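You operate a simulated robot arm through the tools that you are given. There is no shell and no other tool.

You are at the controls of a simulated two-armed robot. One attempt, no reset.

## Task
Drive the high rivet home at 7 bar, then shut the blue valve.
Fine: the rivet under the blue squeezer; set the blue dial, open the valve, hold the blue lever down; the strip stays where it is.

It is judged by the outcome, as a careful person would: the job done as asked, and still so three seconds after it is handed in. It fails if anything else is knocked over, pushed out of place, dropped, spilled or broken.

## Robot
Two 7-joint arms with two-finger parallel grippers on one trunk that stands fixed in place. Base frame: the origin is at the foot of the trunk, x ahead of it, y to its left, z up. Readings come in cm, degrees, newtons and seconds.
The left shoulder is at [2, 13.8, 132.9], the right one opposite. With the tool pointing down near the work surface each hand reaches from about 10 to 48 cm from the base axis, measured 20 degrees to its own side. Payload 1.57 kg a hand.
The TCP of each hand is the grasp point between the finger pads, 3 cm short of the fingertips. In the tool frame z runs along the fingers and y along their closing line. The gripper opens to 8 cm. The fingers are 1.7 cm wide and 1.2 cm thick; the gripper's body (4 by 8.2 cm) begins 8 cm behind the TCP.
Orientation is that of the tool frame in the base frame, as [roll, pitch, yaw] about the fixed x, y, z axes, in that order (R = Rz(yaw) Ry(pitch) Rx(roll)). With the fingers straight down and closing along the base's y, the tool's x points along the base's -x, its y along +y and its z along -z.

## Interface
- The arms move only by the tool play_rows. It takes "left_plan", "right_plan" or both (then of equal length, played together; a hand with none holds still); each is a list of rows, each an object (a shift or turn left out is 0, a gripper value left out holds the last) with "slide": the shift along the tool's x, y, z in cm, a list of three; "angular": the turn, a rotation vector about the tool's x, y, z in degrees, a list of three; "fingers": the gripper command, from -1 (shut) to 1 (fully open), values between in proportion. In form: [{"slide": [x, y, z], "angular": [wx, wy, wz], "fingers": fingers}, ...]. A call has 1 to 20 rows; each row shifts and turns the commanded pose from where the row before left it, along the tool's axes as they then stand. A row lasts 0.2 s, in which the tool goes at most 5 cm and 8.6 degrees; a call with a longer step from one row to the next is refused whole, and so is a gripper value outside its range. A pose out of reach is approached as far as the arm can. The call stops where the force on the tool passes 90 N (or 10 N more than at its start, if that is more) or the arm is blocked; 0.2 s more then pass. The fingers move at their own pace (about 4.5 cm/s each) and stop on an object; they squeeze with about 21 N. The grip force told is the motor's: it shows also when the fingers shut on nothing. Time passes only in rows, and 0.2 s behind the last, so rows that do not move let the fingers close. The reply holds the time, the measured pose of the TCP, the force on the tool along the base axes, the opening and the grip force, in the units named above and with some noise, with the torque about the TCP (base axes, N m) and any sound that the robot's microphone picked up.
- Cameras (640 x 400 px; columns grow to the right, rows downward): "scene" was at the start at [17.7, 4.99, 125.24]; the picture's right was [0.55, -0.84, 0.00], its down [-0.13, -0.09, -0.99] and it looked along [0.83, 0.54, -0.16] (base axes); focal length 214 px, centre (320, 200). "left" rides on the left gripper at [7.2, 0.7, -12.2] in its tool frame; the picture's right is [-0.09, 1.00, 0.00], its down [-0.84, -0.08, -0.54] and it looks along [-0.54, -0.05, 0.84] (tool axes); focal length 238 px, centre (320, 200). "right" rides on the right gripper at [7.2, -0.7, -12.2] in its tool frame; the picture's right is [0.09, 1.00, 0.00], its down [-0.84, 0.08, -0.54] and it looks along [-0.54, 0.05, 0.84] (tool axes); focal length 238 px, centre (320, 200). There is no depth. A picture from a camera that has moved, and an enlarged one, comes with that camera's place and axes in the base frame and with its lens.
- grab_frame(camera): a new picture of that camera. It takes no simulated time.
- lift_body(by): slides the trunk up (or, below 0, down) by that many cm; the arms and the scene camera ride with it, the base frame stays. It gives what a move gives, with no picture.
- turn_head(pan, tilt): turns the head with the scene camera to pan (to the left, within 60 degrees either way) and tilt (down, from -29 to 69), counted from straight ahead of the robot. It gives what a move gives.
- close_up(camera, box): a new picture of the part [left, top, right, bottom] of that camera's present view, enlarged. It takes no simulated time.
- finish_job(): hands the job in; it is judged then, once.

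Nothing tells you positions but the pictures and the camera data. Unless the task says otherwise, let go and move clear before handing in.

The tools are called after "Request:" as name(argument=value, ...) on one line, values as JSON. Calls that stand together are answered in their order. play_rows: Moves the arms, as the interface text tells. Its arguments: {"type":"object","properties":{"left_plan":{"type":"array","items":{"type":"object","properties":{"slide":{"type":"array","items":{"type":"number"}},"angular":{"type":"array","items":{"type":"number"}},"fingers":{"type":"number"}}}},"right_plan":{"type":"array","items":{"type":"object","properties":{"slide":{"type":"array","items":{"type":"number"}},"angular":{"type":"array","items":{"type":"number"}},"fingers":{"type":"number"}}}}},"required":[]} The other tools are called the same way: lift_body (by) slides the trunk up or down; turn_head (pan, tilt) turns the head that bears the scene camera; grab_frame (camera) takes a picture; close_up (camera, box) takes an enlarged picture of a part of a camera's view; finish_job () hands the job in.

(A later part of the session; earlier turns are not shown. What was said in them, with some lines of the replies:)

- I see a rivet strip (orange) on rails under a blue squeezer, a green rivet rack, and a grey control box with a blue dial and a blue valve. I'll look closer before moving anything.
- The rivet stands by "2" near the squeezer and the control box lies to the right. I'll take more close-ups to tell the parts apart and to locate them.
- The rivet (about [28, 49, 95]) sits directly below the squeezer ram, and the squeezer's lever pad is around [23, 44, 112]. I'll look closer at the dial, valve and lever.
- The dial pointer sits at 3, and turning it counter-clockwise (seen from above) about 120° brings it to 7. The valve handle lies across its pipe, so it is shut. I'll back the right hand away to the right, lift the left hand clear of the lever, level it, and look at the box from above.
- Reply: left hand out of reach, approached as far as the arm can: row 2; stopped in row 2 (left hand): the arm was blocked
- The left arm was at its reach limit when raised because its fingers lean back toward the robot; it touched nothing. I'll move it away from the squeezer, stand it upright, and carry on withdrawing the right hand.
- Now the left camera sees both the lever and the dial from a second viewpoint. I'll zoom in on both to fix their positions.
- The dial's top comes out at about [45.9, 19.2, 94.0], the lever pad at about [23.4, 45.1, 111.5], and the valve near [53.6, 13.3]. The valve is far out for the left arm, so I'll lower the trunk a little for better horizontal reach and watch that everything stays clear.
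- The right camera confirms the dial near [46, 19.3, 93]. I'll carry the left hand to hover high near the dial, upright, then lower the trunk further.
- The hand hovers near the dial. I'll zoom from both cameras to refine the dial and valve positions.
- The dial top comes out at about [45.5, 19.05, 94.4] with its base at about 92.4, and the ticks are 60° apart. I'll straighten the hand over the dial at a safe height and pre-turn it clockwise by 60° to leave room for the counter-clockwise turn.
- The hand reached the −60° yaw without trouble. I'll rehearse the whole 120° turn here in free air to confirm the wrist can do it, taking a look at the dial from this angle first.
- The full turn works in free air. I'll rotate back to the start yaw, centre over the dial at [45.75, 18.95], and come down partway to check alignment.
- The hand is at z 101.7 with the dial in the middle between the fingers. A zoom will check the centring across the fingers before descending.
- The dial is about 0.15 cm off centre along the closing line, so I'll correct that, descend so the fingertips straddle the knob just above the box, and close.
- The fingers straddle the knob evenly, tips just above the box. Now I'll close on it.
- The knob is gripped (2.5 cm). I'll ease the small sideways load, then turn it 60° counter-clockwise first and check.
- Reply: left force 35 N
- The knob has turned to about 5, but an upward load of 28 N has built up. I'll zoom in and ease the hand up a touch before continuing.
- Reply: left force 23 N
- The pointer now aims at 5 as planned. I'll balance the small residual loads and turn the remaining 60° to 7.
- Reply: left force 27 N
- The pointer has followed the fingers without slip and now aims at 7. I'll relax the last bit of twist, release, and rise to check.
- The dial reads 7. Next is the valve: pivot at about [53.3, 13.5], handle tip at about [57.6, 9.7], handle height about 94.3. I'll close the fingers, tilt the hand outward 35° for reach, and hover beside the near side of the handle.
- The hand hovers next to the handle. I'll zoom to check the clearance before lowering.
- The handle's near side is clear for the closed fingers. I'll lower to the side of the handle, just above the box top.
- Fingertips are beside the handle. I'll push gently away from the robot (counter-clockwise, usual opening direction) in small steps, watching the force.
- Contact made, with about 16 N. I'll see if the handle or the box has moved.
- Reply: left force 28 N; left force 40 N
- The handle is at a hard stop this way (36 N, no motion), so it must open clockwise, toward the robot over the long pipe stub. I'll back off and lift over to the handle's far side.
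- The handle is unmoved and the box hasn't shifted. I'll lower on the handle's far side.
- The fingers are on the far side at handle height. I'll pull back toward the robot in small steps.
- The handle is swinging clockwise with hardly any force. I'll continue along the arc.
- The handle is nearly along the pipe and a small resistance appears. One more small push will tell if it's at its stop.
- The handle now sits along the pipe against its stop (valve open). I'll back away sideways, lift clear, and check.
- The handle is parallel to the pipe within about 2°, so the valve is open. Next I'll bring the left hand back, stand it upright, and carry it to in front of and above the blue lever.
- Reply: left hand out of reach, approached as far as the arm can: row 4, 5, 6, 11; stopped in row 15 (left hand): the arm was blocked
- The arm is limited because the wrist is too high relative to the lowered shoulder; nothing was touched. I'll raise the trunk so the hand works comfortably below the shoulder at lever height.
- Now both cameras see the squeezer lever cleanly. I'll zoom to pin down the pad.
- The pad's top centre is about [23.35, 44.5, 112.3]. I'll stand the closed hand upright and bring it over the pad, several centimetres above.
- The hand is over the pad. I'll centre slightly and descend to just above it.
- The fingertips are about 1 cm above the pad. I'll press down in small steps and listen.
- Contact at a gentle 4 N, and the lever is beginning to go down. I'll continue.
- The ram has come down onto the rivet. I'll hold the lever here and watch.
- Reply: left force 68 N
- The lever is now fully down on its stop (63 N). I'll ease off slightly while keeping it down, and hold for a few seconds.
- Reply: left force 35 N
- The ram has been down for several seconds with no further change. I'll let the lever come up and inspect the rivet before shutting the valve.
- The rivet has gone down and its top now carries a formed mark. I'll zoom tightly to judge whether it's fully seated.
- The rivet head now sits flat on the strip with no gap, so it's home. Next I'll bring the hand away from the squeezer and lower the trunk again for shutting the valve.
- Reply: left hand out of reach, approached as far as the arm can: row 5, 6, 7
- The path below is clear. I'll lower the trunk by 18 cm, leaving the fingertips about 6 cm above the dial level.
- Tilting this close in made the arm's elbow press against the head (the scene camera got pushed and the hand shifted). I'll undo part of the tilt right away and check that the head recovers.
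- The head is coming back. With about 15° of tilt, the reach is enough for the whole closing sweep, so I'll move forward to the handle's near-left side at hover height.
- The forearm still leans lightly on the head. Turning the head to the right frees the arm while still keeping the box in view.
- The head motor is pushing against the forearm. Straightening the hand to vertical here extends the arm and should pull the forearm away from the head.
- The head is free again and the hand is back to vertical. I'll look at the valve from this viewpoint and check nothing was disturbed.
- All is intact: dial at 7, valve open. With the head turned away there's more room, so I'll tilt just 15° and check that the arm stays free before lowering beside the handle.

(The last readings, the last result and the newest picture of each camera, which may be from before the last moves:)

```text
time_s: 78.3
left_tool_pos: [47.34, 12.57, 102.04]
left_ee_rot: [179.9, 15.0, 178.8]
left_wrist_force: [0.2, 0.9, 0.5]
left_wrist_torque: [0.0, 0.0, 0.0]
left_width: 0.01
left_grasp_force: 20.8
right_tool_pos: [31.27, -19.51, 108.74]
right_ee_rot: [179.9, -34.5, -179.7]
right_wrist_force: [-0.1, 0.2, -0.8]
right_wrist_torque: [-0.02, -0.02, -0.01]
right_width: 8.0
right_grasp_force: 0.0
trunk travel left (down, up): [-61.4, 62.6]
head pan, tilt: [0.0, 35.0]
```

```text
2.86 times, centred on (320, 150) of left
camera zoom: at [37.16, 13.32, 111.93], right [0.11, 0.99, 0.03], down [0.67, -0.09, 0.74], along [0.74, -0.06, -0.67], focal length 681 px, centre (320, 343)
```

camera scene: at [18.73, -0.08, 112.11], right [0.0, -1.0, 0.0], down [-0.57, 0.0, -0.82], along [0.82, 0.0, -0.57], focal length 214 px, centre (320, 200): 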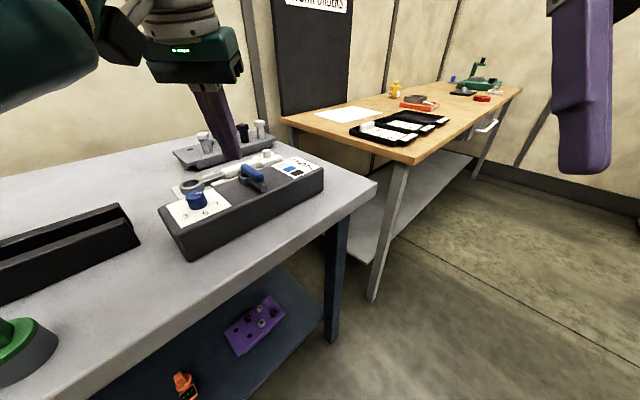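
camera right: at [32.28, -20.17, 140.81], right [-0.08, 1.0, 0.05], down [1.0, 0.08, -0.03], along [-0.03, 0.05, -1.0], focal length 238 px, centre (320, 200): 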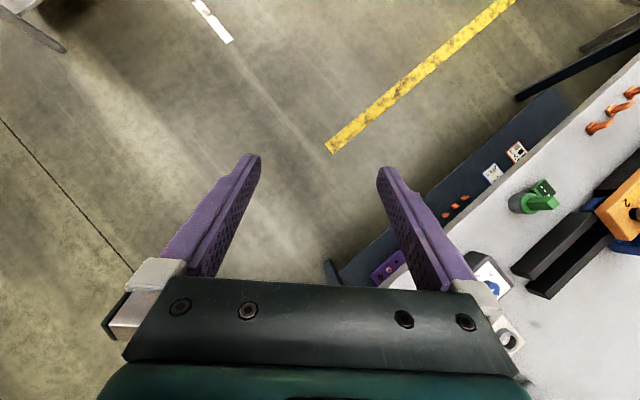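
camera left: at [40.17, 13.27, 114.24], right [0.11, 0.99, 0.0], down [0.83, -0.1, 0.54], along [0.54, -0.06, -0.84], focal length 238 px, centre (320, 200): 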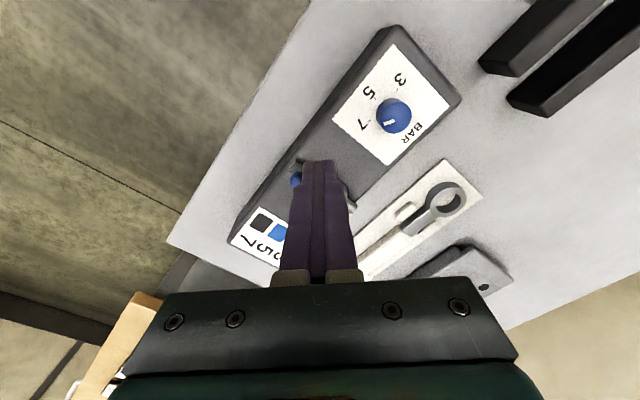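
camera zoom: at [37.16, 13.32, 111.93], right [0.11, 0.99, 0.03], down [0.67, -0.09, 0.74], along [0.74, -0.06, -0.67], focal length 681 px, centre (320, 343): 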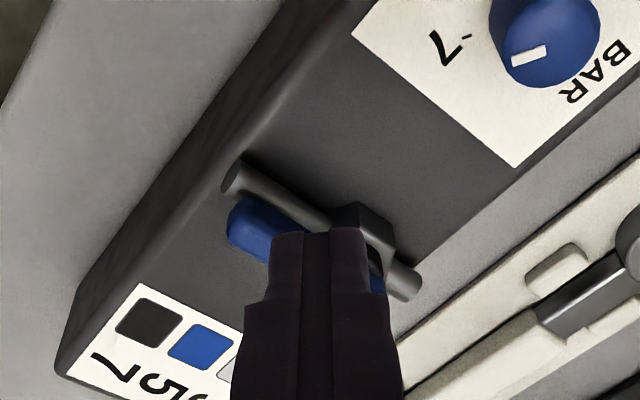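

The arm stays free. I'll lower beside the handle, on the side nearer the dial.

Request:
play_rows(left_plan=[{"slide": [0.61, 0.15, 2.29]}, {"slide": [0.61, 0, 2.29]}, {}])

Request:
close_up(camera="left", box=[220, 80, 420, 220])

Request:
close_up(camera="scene", box=[150, 100, 340, 240])

```text
time_s: 79.1
left_tool_pos: [47.41, 12.64, 97.51]
left_ee_rot: [179.9, 15.0, 178.8]
left_wrist_force: [-0.3, -0.8, 0.2]
left_wrist_torque: [0.03, 0.04, -0.01]
left_width: 0.0
left_grasp_force: 21.3
right_tool_pos: [31.2, -19.43, 108.76]
right_ee_rot: [180.0, -34.6, -179.9]
right_wrist_force: [0.0, -0.5, -0.1]
right_wrist_torque: [-0.04, 0.02, 0.03]
right_width: 8.0
right_grasp_force: 0.1
trunk travel left (down, up): [-61.4, 62.6]
head pan, tilt: [0.0, 35.0]
```

```text
2.86 times, centred on (320, 150) of left
camera zoom: at [37.24, 13.45, 107.42], right [0.11, 0.99, 0.03], down [0.67, -0.09, 0.74], along [0.74, -0.06, -0.67], focal length 681 px, centre (320, 343)
```

zoom: 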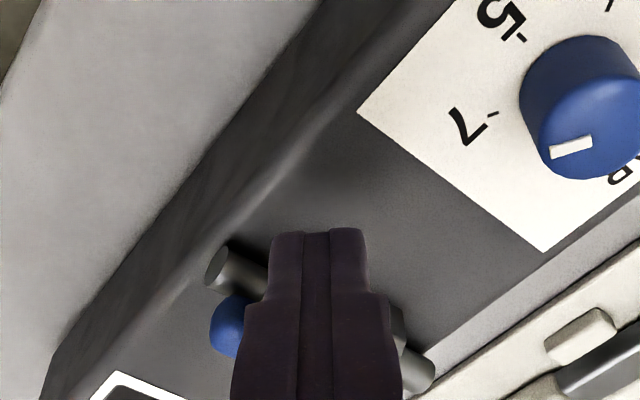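

```text
2.86 times, centred on (245, 170) of scene
camera zoom: at [18.73, -0.08, 112.11], right [0.0, -1.0, 0.0], down [-0.57, 0.0, -0.82], along [0.82, 0.0, -0.57], focal length 613 px, centre (534, 286)
```

zoom: 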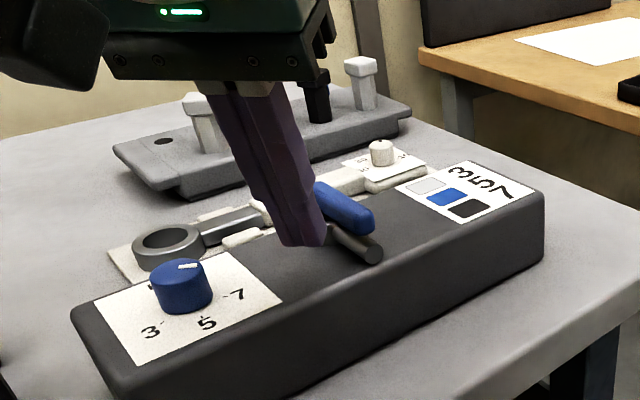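

Positioned. I'll push the handle back (counter-clockwise) in small steps.

Request:
play_rows(left_plan=[{"slide": [-0.28, -0.28, 0.075]}, {"slide": [-0.28, -0.28, 0.075]}, {}])

Request:
play_rows(left_plan=[{"slide": [-0.28, -0.28, 0.075]}, {}])

Request:
play_rows(left_plan=[{"slide": [-0.25, -0.35, 0.07]}, {}])

Request:
close_up(camera="scene", box=[150, 100, 340, 240])

```text
time_s: 79.9
left_tool_pos: [48.01, 12.11, 97.52]
left_ee_rot: [179.8, 15.0, 178.8]
left_wrist_force: [0.4, -0.6, -0.4]
left_wrist_torque: [-0.01, 0.03, 0.01]
left_width: 0.0
left_grasp_force: 20.9
right_tool_pos: [31.19, -19.43, 108.74]
right_ee_rot: [179.9, -34.5, -179.8]
right_wrist_force: [-0.5, 0.6, -0.4]
right_wrist_torque: [0.02, 0.01, 0.0]
right_width: 8.01
right_grasp_force: 0.0
trunk travel left (down, up): [-61.4, 62.6]
head pan, tilt: [0.0, 35.0]
```

```text
time_s: 80.5
left_tool_pos: [48.25, 11.82, 97.55]
left_ee_rot: [179.8, 15.1, 178.8]
left_wrist_force: [0.9, 0.2, -0.3]
left_wrist_torque: [0.02, 0.0, -0.02]
left_width: 0.01
left_grasp_force: 20.8
right_tool_pos: [31.26, -19.45, 108.83]
right_ee_rot: [179.9, -34.4, -179.8]
right_wrist_force: [0.9, -1.2, -1.1]
right_wrist_torque: [-0.01, -0.02, 0.01]
right_width: 8.02
right_grasp_force: 0.0
trunk travel left (down, up): [-61.4, 62.6]
head pan, tilt: [0.0, 35.0]
```

```text
time_s: 81.1
left_tool_pos: [48.38, 11.47, 97.45]
left_ee_rot: [179.8, 15.0, 178.8]
left_wrist_force: [-0.9, 1.5, -1.3]
left_wrist_torque: [-0.01, 0.02, 0.02]
left_width: 0.0
left_grasp_force: 20.9
right_tool_pos: [31.3, -19.37, 108.81]
right_ee_rot: [179.9, -34.5, -179.7]
right_wrist_force: [0.4, -0.4, 0.2]
right_wrist_torque: [0.04, 0.0, 0.01]
right_width: 7.98
right_grasp_force: 0.0
trunk travel left (down, up): [-61.4, 62.6]
head pan, tilt: [0.0, 35.0]
```

```text
2.86 times, centred on (245, 170) of scene
camera zoom: at [18.72, -0.07, 112.1], right [0.0, -1.0, 0.0], down [-0.57, 0.0, -0.82], along [0.82, 0.0, -0.57], focal length 613 px, centre (534, 286)
```

zoom: 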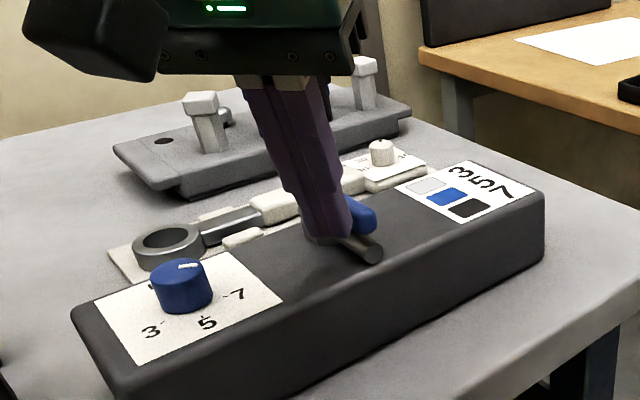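

The handle is starting to follow. I'll continue the arc.

Request:
play_rows(left_plan=[{"slide": [-0.222, -0.36, 0.06]}, {"slide": [-0.222, -0.36, 0.06]}, {"slide": [-0.222, -0.36, 0.06]}, {}])

Request:
play_rows(left_plan=[{"slide": [-0.41, -0.24, 0.11]}, {"slide": [-0.41, -0.24, 0.11]}, {}])

Request:
close_up(camera="scene", box=[150, 100, 340, 240])

Request:
close_up(camera="left", box=[220, 80, 420, 220])

```text
time_s: 82.1
left_tool_pos: [49.15, 10.62, 97.54]
left_ee_rot: [179.8, 15.1, 178.8]
left_wrist_force: [-1.0, 0.0, -0.7]
left_wrist_torque: [0.0, 0.0, 0.03]
left_width: 0.0
left_grasp_force: 21.2
right_tool_pos: [31.25, -19.51, 108.79]
right_ee_rot: [180.0, -34.6, -179.7]
right_wrist_force: [-0.1, 0.4, -0.1]
right_wrist_torque: [0.0, 0.02, 0.0]
right_width: 8.03
right_grasp_force: 0.1
trunk travel left (down, up): [-61.4, 62.6]
head pan, tilt: [0.0, 35.0]
```

```text
time_s: 82.9
left_tool_pos: [49.99, 9.94, 97.57]
left_ee_rot: [179.9, 15.0, 178.8]
left_wrist_force: [0.2, -0.6, -0.2]
left_wrist_torque: [0.0, -0.03, -0.02]
left_width: 0.0
left_grasp_force: 20.6
right_tool_pos: [31.28, -19.51, 108.79]
right_ee_rot: [179.9, -34.4, -179.7]
right_wrist_force: [1.0, -0.1, -1.0]
right_wrist_torque: [0.02, -0.02, 0.0]
right_width: 7.99
right_grasp_force: 0.0
trunk travel left (down, up): [-61.4, 62.6]
head pan, tilt: [0.0, 35.0]
```

```text
2.86 times, centred on (245, 170) of scene
camera zoom: at [18.73, -0.08, 112.1], right [0.0, -1.0, 0.0], down [-0.57, 0.0, -0.82], along [0.82, 0.0, -0.57], focal length 613 px, centre (534, 286)
```

zoom: 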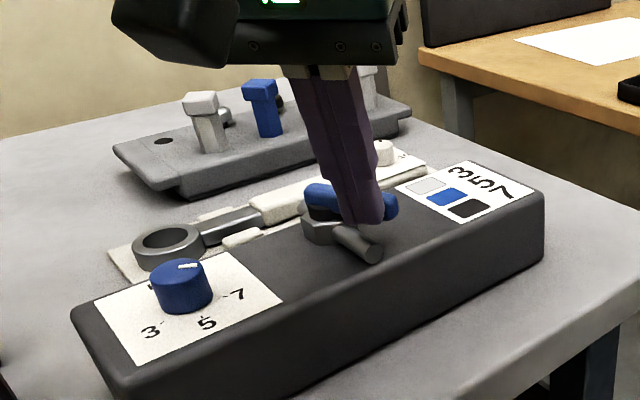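

```text
2.86 times, centred on (320, 150) of left
camera zoom: at [39.84, 10.76, 107.32], right [0.11, 0.99, 0.03], down [0.67, -0.09, 0.74], along [0.74, -0.06, -0.67], focal length 681 px, centre (320, 343)
```

zoom: 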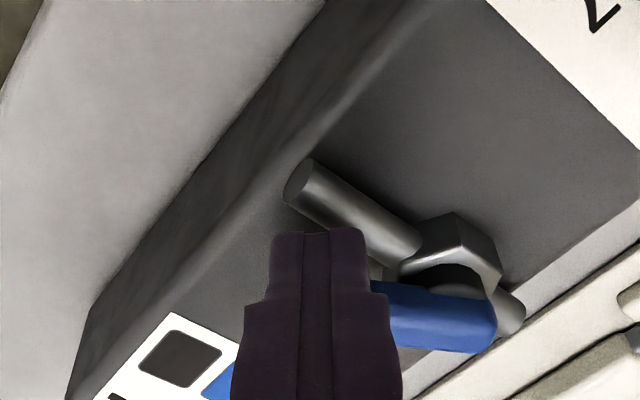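

Request:
play_rows(left_plan=[{"slide": [-0.39, -0.22, 0.1]}, {"slide": [-0.39, -0.22, 0.1]}, {"slide": [-0.41, -0.13, 0.11]}, {"slide": [-0.41, -0.13, 0.11]}, {}])

Request:
close_up(camera="scene", box=[150, 100, 340, 240])

Request:
close_up(camera="left", box=[220, 80, 420, 220])

```text
time_s: 84.1
left_tool_pos: [51.76, 9.1, 97.3]
left_ee_rot: [179.8, 14.9, 178.8]
left_wrist_force: [0.1, 0.4, 0.0]
left_wrist_torque: [0.02, 0.02, 0.01]
left_width: 0.04
left_grasp_force: 21.2
right_tool_pos: [31.35, -19.54, 108.83]
right_ee_rot: [179.8, -34.5, -179.8]
right_wrist_force: [-0.1, 0.0, 0.6]
right_wrist_torque: [0.03, 0.03, 0.0]
right_width: 7.99
right_grasp_force: 0.2
trunk travel left (down, up): [-61.4, 62.6]
head pan, tilt: [0.0, 35.0]
```

```text
2.86 times, centred on (245, 170) of scene
camera zoom: at [18.72, -0.08, 112.1], right [0.0, -1.0, 0.0], down [-0.57, 0.0, -0.82], along [0.82, 0.0, -0.57], focal length 613 px, centre (534, 286)
```

zoom: 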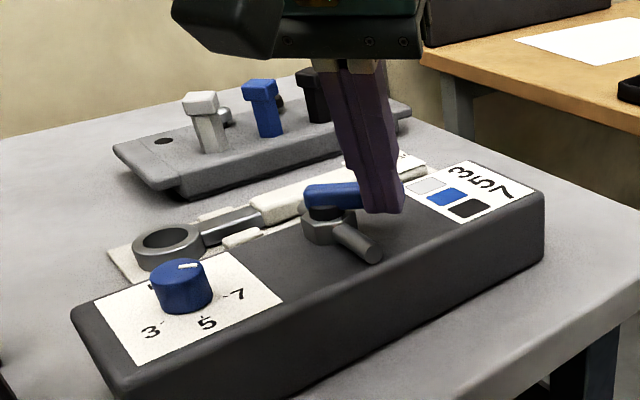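

```text
2.86 times, centred on (320, 150) of left
camera zoom: at [41.55, 9.94, 107.13], right [0.11, 0.99, 0.03], down [0.67, -0.09, 0.74], along [0.74, -0.06, -0.67], focal length 681 px, centre (320, 343)
```

zoom: 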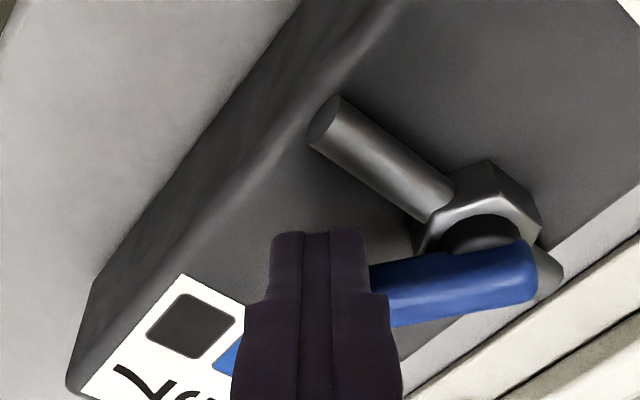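

Request:
play_rows(left_plan=[{"slide": [-0.39, 0.0, 0.1]}, {"slide": [-0.39, 0.05, 0.1]}, {"slide": [-0.3, 0.1, 0.08]}, {}])

Request:
close_up(camera="scene", box=[150, 100, 340, 240])

Request:
close_up(camera="left", box=[220, 80, 420, 220])

```text
time_s: 85.1
left_tool_pos: [52.02, 9.37, 97.43]
left_ee_rot: [179.8, 14.9, 178.9]
left_wrist_force: [-0.8, -1.2, -0.8]
left_wrist_torque: [-0.03, 0.06, -0.01]
left_width: 0.01
left_grasp_force: 21.1
left hand out of reach, approached as far as the arm can: row 2, 3
right_tool_pos: [31.27, -19.45, 108.77]
right_ee_rot: [180.0, -34.5, -179.8]
right_wrist_force: [-0.5, 0.0, 0.3]
right_wrist_torque: [0.02, -0.04, 0.02]
right_width: 7.98
right_grasp_force: 0.1
trunk travel left (down, up): [-61.4, 62.6]
head pan, tilt: [0.0, 35.0]
```

```text
2.86 times, centred on (245, 170) of scene
camera zoom: at [18.72, -0.1, 112.1], right [0.0, -1.0, 0.0], down [-0.57, 0.0, -0.82], along [0.82, 0.0, -0.57], focal length 613 px, centre (534, 286)
```

zoom: 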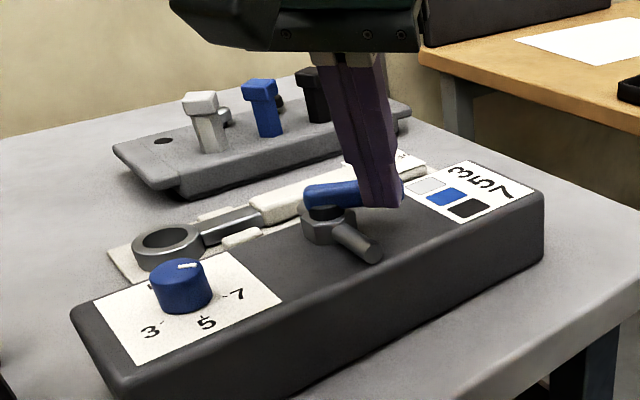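

```text
2.86 times, centred on (320, 150) of left
camera zoom: at [41.89, 10.06, 107.33], right [0.11, 0.99, 0.03], down [0.67, -0.09, 0.74], along [0.74, -0.06, -0.67], focal length 681 px, centre (320, 343)
```

zoom: 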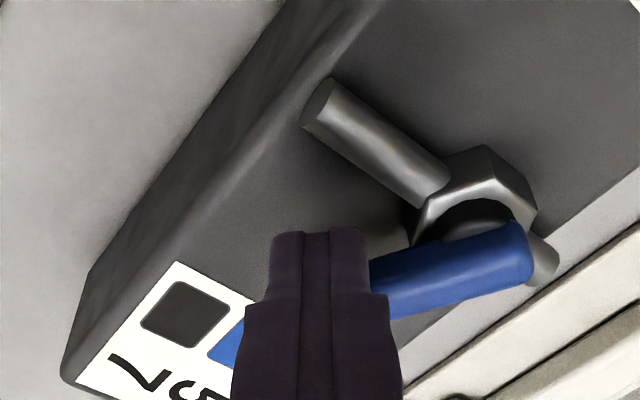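

The arm reached its limit at this tilt. I'll tilt further outward to 30°, which also nudges the fingertips forward, then finish the push.

Request:
play_rows(left_plan=[{"angular": [0, -5, 0]}, {"angular": [0, -5, 0]}, {"angular": [0, -5, 0]}, {"slide": [0.15, 0, 0.26]}, {}])

Request:
close_up(camera="scene", box=[150, 100, 340, 240])

Request:
close_up(camera="left", box=[220, 80, 420, 220])

```text
time_s: 86.3
left_tool_pos: [56.3, 8.28, 96.43]
left_ee_rot: [179.7, 30.3, 178.8]
left_wrist_force: [1.4, -4.0, 2.9]
left_wrist_torque: [-0.05, -0.07, -0.04]
left_width: 0.0
left_grasp_force: 20.9
left hand out of reach, approached as far as the arm can: row 1, 2, 3
right_tool_pos: [31.4, -19.58, 108.78]
right_ee_rot: [-180.0, -34.5, -179.9]
right_wrist_force: [-0.5, 0.0, 0.7]
right_wrist_torque: [0.02, -0.02, -0.05]
right_width: 8.01
right_grasp_force: 0.0
trunk travel left (down, up): [-61.4, 62.6]
head pan, tilt: [0.0, 35.0]
```

```text
2.86 times, centred on (245, 170) of scene
camera zoom: at [18.78, -0.13, 112.12], right [0.0, -1.0, 0.0], down [-0.57, 0.0, -0.82], along [0.82, 0.0, -0.57], focal length 613 px, centre (534, 286)
```

zoom: 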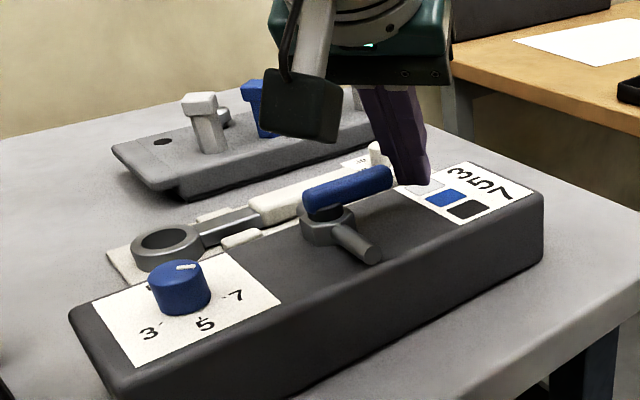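

```text
2.86 times, centred on (320, 150) of left
camera zoom: at [43.9, 9.02, 103.4], right [0.1, 0.99, 0.05], down [0.45, -0.09, 0.89], along [0.89, -0.07, -0.45], focal length 681 px, centre (320, 343)
```

zoom: 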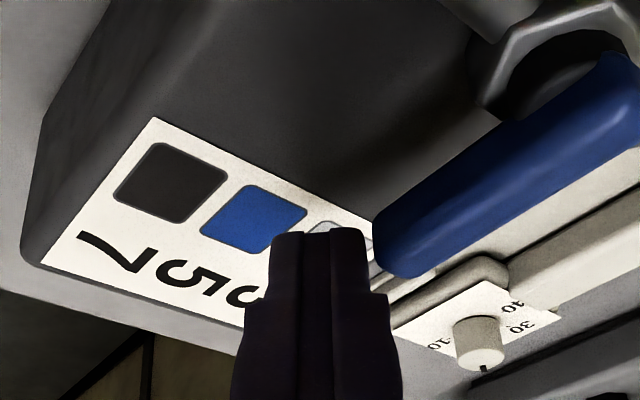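

The hand moved forward and carried the handle back to about its shut angle (about −44°, square to the pipe). I'll withdraw to the near side of the handle and press gently to confirm it is on its stop.

Request:
play_rows(left_plan=[{"slide": [-0.1, -0.9, -0.17]}, {"slide": [0.9, 0, -0.53]}, {"slide": [0.9, 0, -0.53]}, {"slide": [0.9, 0, -0.53]}, {}])

Request:
close_up(camera="scene", box=[150, 100, 340, 240])

Request:
close_up(camera="left", box=[220, 60, 440, 220])

```text
time_s: 87.5
left_tool_pos: [55.62, 6.53, 96.21]
left_ee_rot: [179.8, 29.9, 178.8]
left_wrist_force: [0.1, -0.6, 0.1]
left_wrist_torque: [-0.02, 0.01, 0.0]
left_width: 0.01
left_grasp_force: 20.8
left hand out of reach, approached as far as the arm can: row 2, 3, 4
right_tool_pos: [31.35, -19.5, 108.83]
right_ee_rot: [179.9, -34.5, -179.8]
right_wrist_force: [0.3, 0.0, -0.7]
right_wrist_torque: [0.01, 0.03, 0.01]
right_width: 7.99
right_grasp_force: 0.0
trunk travel left (down, up): [-61.4, 62.6]
head pan, tilt: [0.0, 35.0]
```

```text
2.86 times, centred on (245, 170) of scene
camera zoom: at [18.73, -0.08, 112.11], right [0.0, -1.0, 0.0], down [-0.57, 0.0, -0.82], along [0.82, 0.0, -0.57], focal length 613 px, centre (534, 286)
```

zoom: 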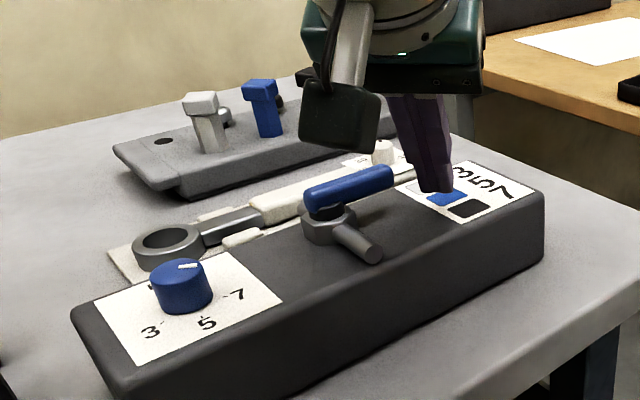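

```text
2.50 times, centred on (330, 140) of left
camera zoom: at [43.26, 7.43, 103.15], right [0.1, 0.99, 0.05], down [0.45, -0.09, 0.89], along [0.89, -0.07, -0.46], focal length 596 px, centre (295, 350)
```

zoom: 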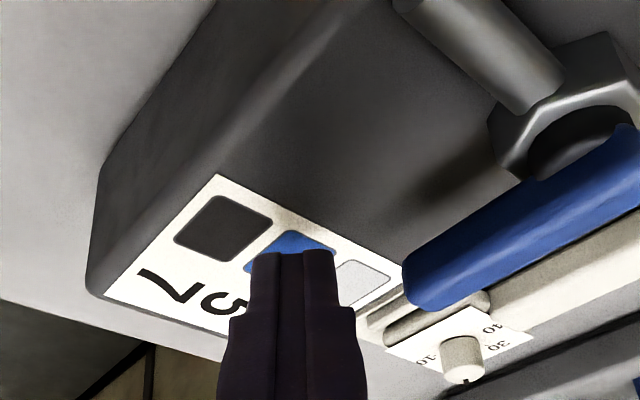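

The handle looks shut. The arm is at an awkward spot of its range here, so I'll lift straight up clear of the handle before comparing it against the original shut picture.

Request:
play_rows(left_plan=[{"slide": [-1.0, 0, -1.73]}, {"slide": [-1.0, 0, -1.73]}, {}])

Request:
grab_frame(camera="scene")

```text
time_s: 88.3
left_tool_pos: [56.2, 6.48, 100.07]
left_ee_rot: [179.7, 30.1, 178.8]
left_wrist_force: [-0.2, -0.3, -0.3]
left_wrist_torque: [0.02, -0.03, -0.01]
left_width: 0.0
left_grasp_force: 21.2
left hand out of reach, approached as far as the arm can: row 1, 2
right_tool_pos: [31.37, -19.55, 108.87]
right_ee_rot: [179.9, -34.5, -179.8]
right_wrist_force: [0.6, 0.5, 1.2]
right_wrist_torque: [0.03, -0.03, -0.01]
right_width: 8.01
right_grasp_force: 0.1
trunk travel left (down, up): [-61.4, 62.6]
head pan, tilt: [0.0, 35.0]
```

```text
taken
camera scene: at [18.73, -0.08, 112.11], right [0.0, -1.0, 0.0], down [-0.57, 0.0, -0.82], along [0.82, 0.0, -0.57], focal length 214 px, centre (320, 200)
```

scene: 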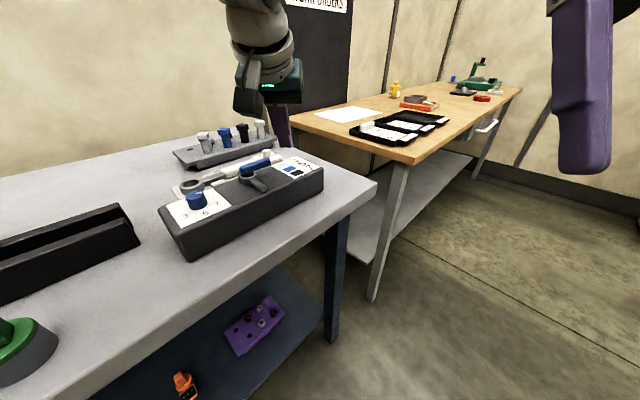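

Request:
play_rows(left_plan=[{"slide": [0.7, 1.5, -2.2]}, {"slide": [0.7, 1.5, -2.2]}, {"angular": [0, 5, 0]}, {"angular": [0, 5, 0]}, {"angular": [0, 5, 0]}, {"angular": [0, 5, 0]}, {"slide": [2, 2, 0]}, {"slide": [2, 2, 0]}, {}])

Request:
grab_frame(camera="scene")

Request:
grab_frame(camera="left")

```text
time_s: 90.3
left_tool_pos: [51.17, 13.25, 102.36]
left_ee_rot: [179.8, 9.8, 178.8]
left_wrist_force: [-0.6, -0.1, -0.2]
left_wrist_torque: [0.03, 0.0, -0.01]
left_width: 0.0
left_grasp_force: 20.8
left hand out of reach, approached as far as the arm can: row 1, 2, 3, 4, 5, 6, 7, 8
right_tool_pos: [31.28, -19.39, 108.84]
right_ee_rot: [179.8, -34.4, -179.8]
right_wrist_force: [-0.3, 0.3, 0.7]
right_wrist_torque: [0.02, -0.02, -0.02]
right_width: 7.99
right_grasp_force: 0.0
trunk travel left (down, up): [-61.4, 62.6]
head pan, tilt: [0.0, 35.0]
```

```text
taken
camera scene: at [18.73, -0.08, 112.11], right [0.0, -1.0, 0.0], down [-0.57, 0.0, -0.82], along [0.82, 0.0, -0.57], focal length 214 px, centre (320, 200)
```

scene: 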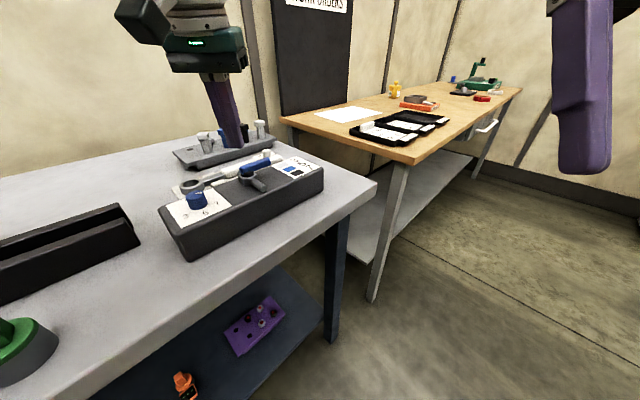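

```text
taken
camera left: at [41.99, 14.02, 113.07], right [0.11, 0.99, 0.02], down [0.73, -0.09, 0.68], along [0.68, -0.06, -0.73], focal length 238 px, centre (320, 200)
```

left: 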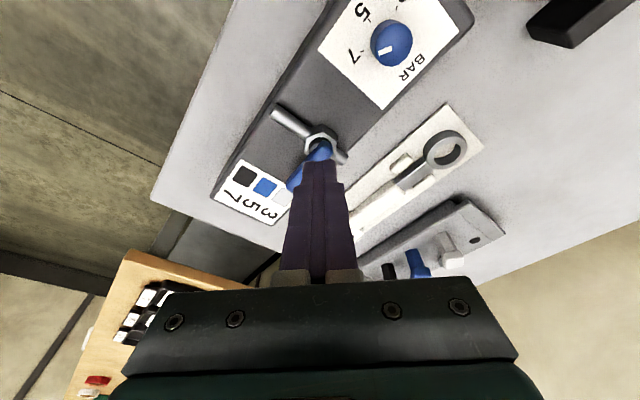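

Request:
play_rows(left_plan=[{"slide": [2.5, 1.2, -0.4]}, {"slide": [2.5, 1.2, -0.4]}, {}, {}])

Request:
close_up(camera="left", box=[200, 60, 400, 220])

```text
time_s: 91.3
left_tool_pos: [51.42, 15.14, 102.13]
left_ee_rot: [179.8, 9.8, 178.8]
left_wrist_force: [-0.5, -0.5, -0.8]
left_wrist_torque: [0.04, 0.02, 0.0]
left_width: 0.01
left_grasp_force: 20.8
left hand out of reach, approached as far as the arm can: row 1, 2
right_tool_pos: [31.25, -19.51, 108.64]
right_ee_rot: [179.9, -34.4, -179.7]
right_wrist_force: [0.8, 0.7, 0.8]
right_wrist_torque: [0.01, -0.03, 0.02]
right_width: 7.99
right_grasp_force: 0.1
trunk travel left (down, up): [-61.4, 62.6]
head pan, tilt: [0.0, 35.0]
```

```text
2.50 times, centred on (300, 140) of left
camera zoom: at [42.22, 15.87, 112.92], right [0.11, 0.99, 0.02], down [0.73, -0.09, 0.68], along [0.68, -0.06, -0.73], focal length 596 px, centre (370, 350)
```

zoom: 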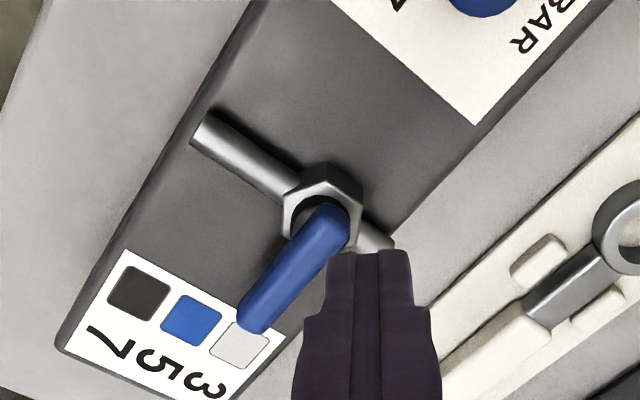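

From directly above, the handle measures −41.5° and the pipe −131.4°, so they are square to each other and the valve is shut. I'll raise the trunk back to its starting height to clear the box, then compare against the very first picture.

Request:
lift_body(by=9)

Request:
turn_head(pan=33, tilt=40)

Request:
grab_frame(camera="scene")

Request:
close_up(camera="scene", box=[360, 170, 450, 225])

Request:
close_up(camera="scene", box=[320, 185, 370, 225])

```text
time_s: 92.5
left_tool_pos: [51.4, 15.12, 111.12]
left_ee_rot: [179.8, 9.8, 178.9]
left_wrist_force: [0.2, 0.1, -0.1]
left_wrist_torque: [-0.01, 0.01, -0.03]
left_width: 0.01
left_grasp_force: 20.9
right_tool_pos: [31.32, -19.37, 117.87]
right_ee_rot: [179.9, -34.5, -179.8]
right_wrist_force: [0.1, 0.2, 0.1]
right_wrist_torque: [0.02, 0.0, 0.0]
right_width: 8.01
right_grasp_force: 0.0
trunk travel left (down, up): [-70.4, 53.6]
head pan, tilt: [0.0, 35.0]
```

```text
time_s: 93.5
left_tool_pos: [51.46, 15.08, 111.2]
left_ee_rot: [179.8, 9.9, 178.9]
left_wrist_force: [-0.3, -0.7, 0.6]
left_wrist_torque: [-0.01, -0.01, 0.0]
left_width: 0.0
left_grasp_force: 21.4
right_tool_pos: [31.31, -19.41, 117.8]
right_ee_rot: [179.8, -34.5, -179.8]
right_wrist_force: [0.3, 1.2, -0.1]
right_wrist_torque: [0.01, -0.02, -0.01]
right_width: 8.0
right_grasp_force: 0.1
trunk travel left (down, up): [-70.4, 53.6]
head pan, tilt: [33.0, 40.0]
```

```text
taken
camera scene: at [17.06, 4.54, 120.35], right [0.54, -0.84, 0.0], down [-0.54, -0.35, -0.77], along [0.64, 0.42, -0.64], focal length 214 px, centre (320, 200)
```

scene: 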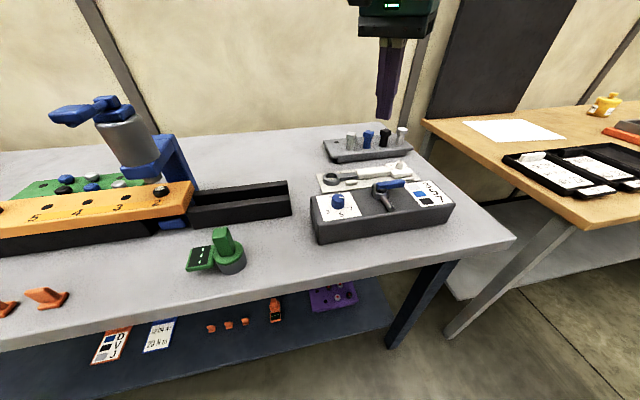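

```text
7.11 times, centred on (405, 198) of scene
camera zoom: at [17.06, 4.54, 120.35], right [0.54, -0.84, 0.0], down [-0.54, -0.35, -0.77], along [0.64, 0.42, -0.64], focal length 1525 px, centre (-284, 218)
```

zoom: 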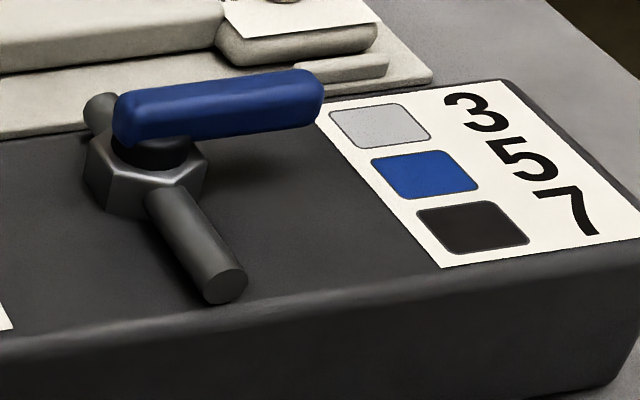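

```text
10.00 times, centred on (345, 205) of scene
camera zoom: at [17.06, 4.54, 120.35], right [0.54, -0.84, 0.0], down [-0.54, -0.35, -0.77], along [0.64, 0.42, -0.64], focal length 2145 px, centre (70, 150)
```

zoom: 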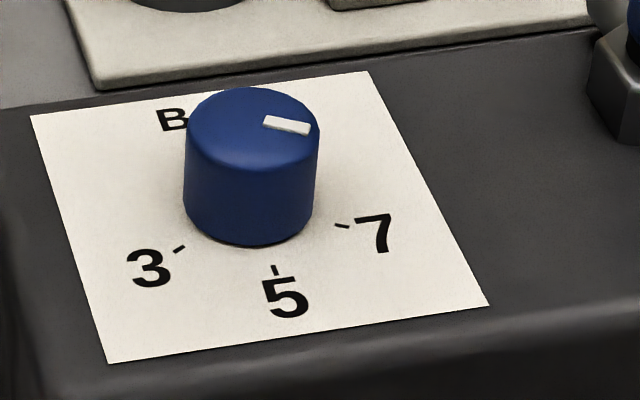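

The valve handle matches the original shut picture, the dial reads 7, and the box hasn't moved. One last check of the squeezer, rivet and strip.

Request:
close_up(camera="scene", box=[0, 80, 200, 260])

Request:
close_up(camera="scene", box=[140, 170, 190, 210])

```text
2.22 times, centred on (100, 170) of scene
camera zoom: at [17.06, 4.54, 120.35], right [0.54, -0.84, 0.0], down [-0.54, -0.35, -0.77], along [0.64, 0.42, -0.64], focal length 477 px, centre (809, 267)
```

zoom: 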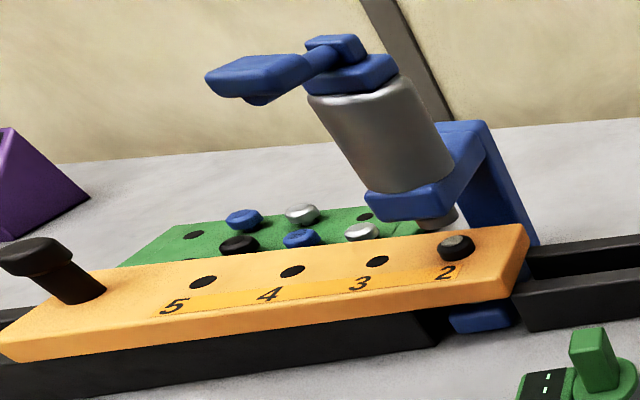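

```text
10.00 times, centred on (165, 190) of scene
camera zoom: at [17.06, 4.54, 120.35], right [0.54, -0.84, 0.0], down [-0.54, -0.35, -0.77], along [0.64, 0.42, -0.64], focal length 2145 px, centre (1870, 300)
```

zoom: 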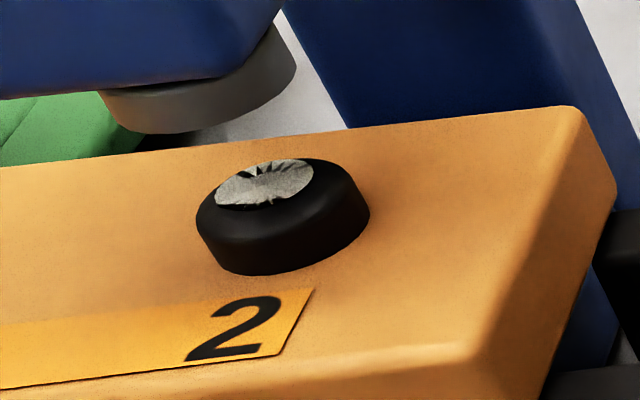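

Request:
close_up(camera="scene", box=[40, 80, 200, 220])

```text
2.86 times, centred on (120, 150) of scene
camera zoom: at [17.06, 4.54, 120.35], right [0.54, -0.84, 0.0], down [-0.54, -0.35, -0.77], along [0.64, 0.42, -0.64], focal length 613 px, centre (891, 343)
```

zoom: 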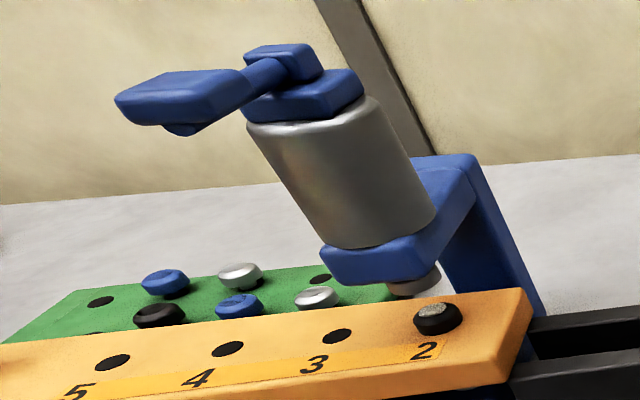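

All is as asked: the head sits flat on the strip and carries its formed mark, the strip is where it was, the lever is up, the valve is shut, and the hands are clear. I'll hand the job in.

Request:
finish_job()

```text
The job is handed in.
```

The high rivet, the black one at "2", has been driven home at 7 bar, and the blue valve is shut again. The job is handed in; I haven't seen a verdict.

- **Dial:** I turned it from 3 to 7, and it still reads 7.
- **Valve:** I opened it for the press. It is now square to its pipe and matches the picture from before the job.
- **Rivet:** I held the blue lever down for several seconds, with the ram on the rivet. The head dropped about 0.3 cm (judged from pictures) and now sits flat on the strip with a star-shaped mark on top. The lever has sprung back up.
- **Strip and control box:** Neither has moved, as far as I can see in the pictures.

Three things went less than smoothly, though I could see no harm from any of them:

- **First push on the valve:** I tried opening it the wrong way, and it met its stop at about 36 N.
- **Head bump:** The left forearm leaned on the robot's head and pushed its camera aside. It came free when I straightened the arm.
- **Closing the valve:** On the last part of the close, the left hand jumped forward about 4 cm and carried the handle shut. From then on the left arm did not follow its move commands properly, so I lifted it clear with the trunk. It was hovering closed, about 15 cm above the box, when I handed in.
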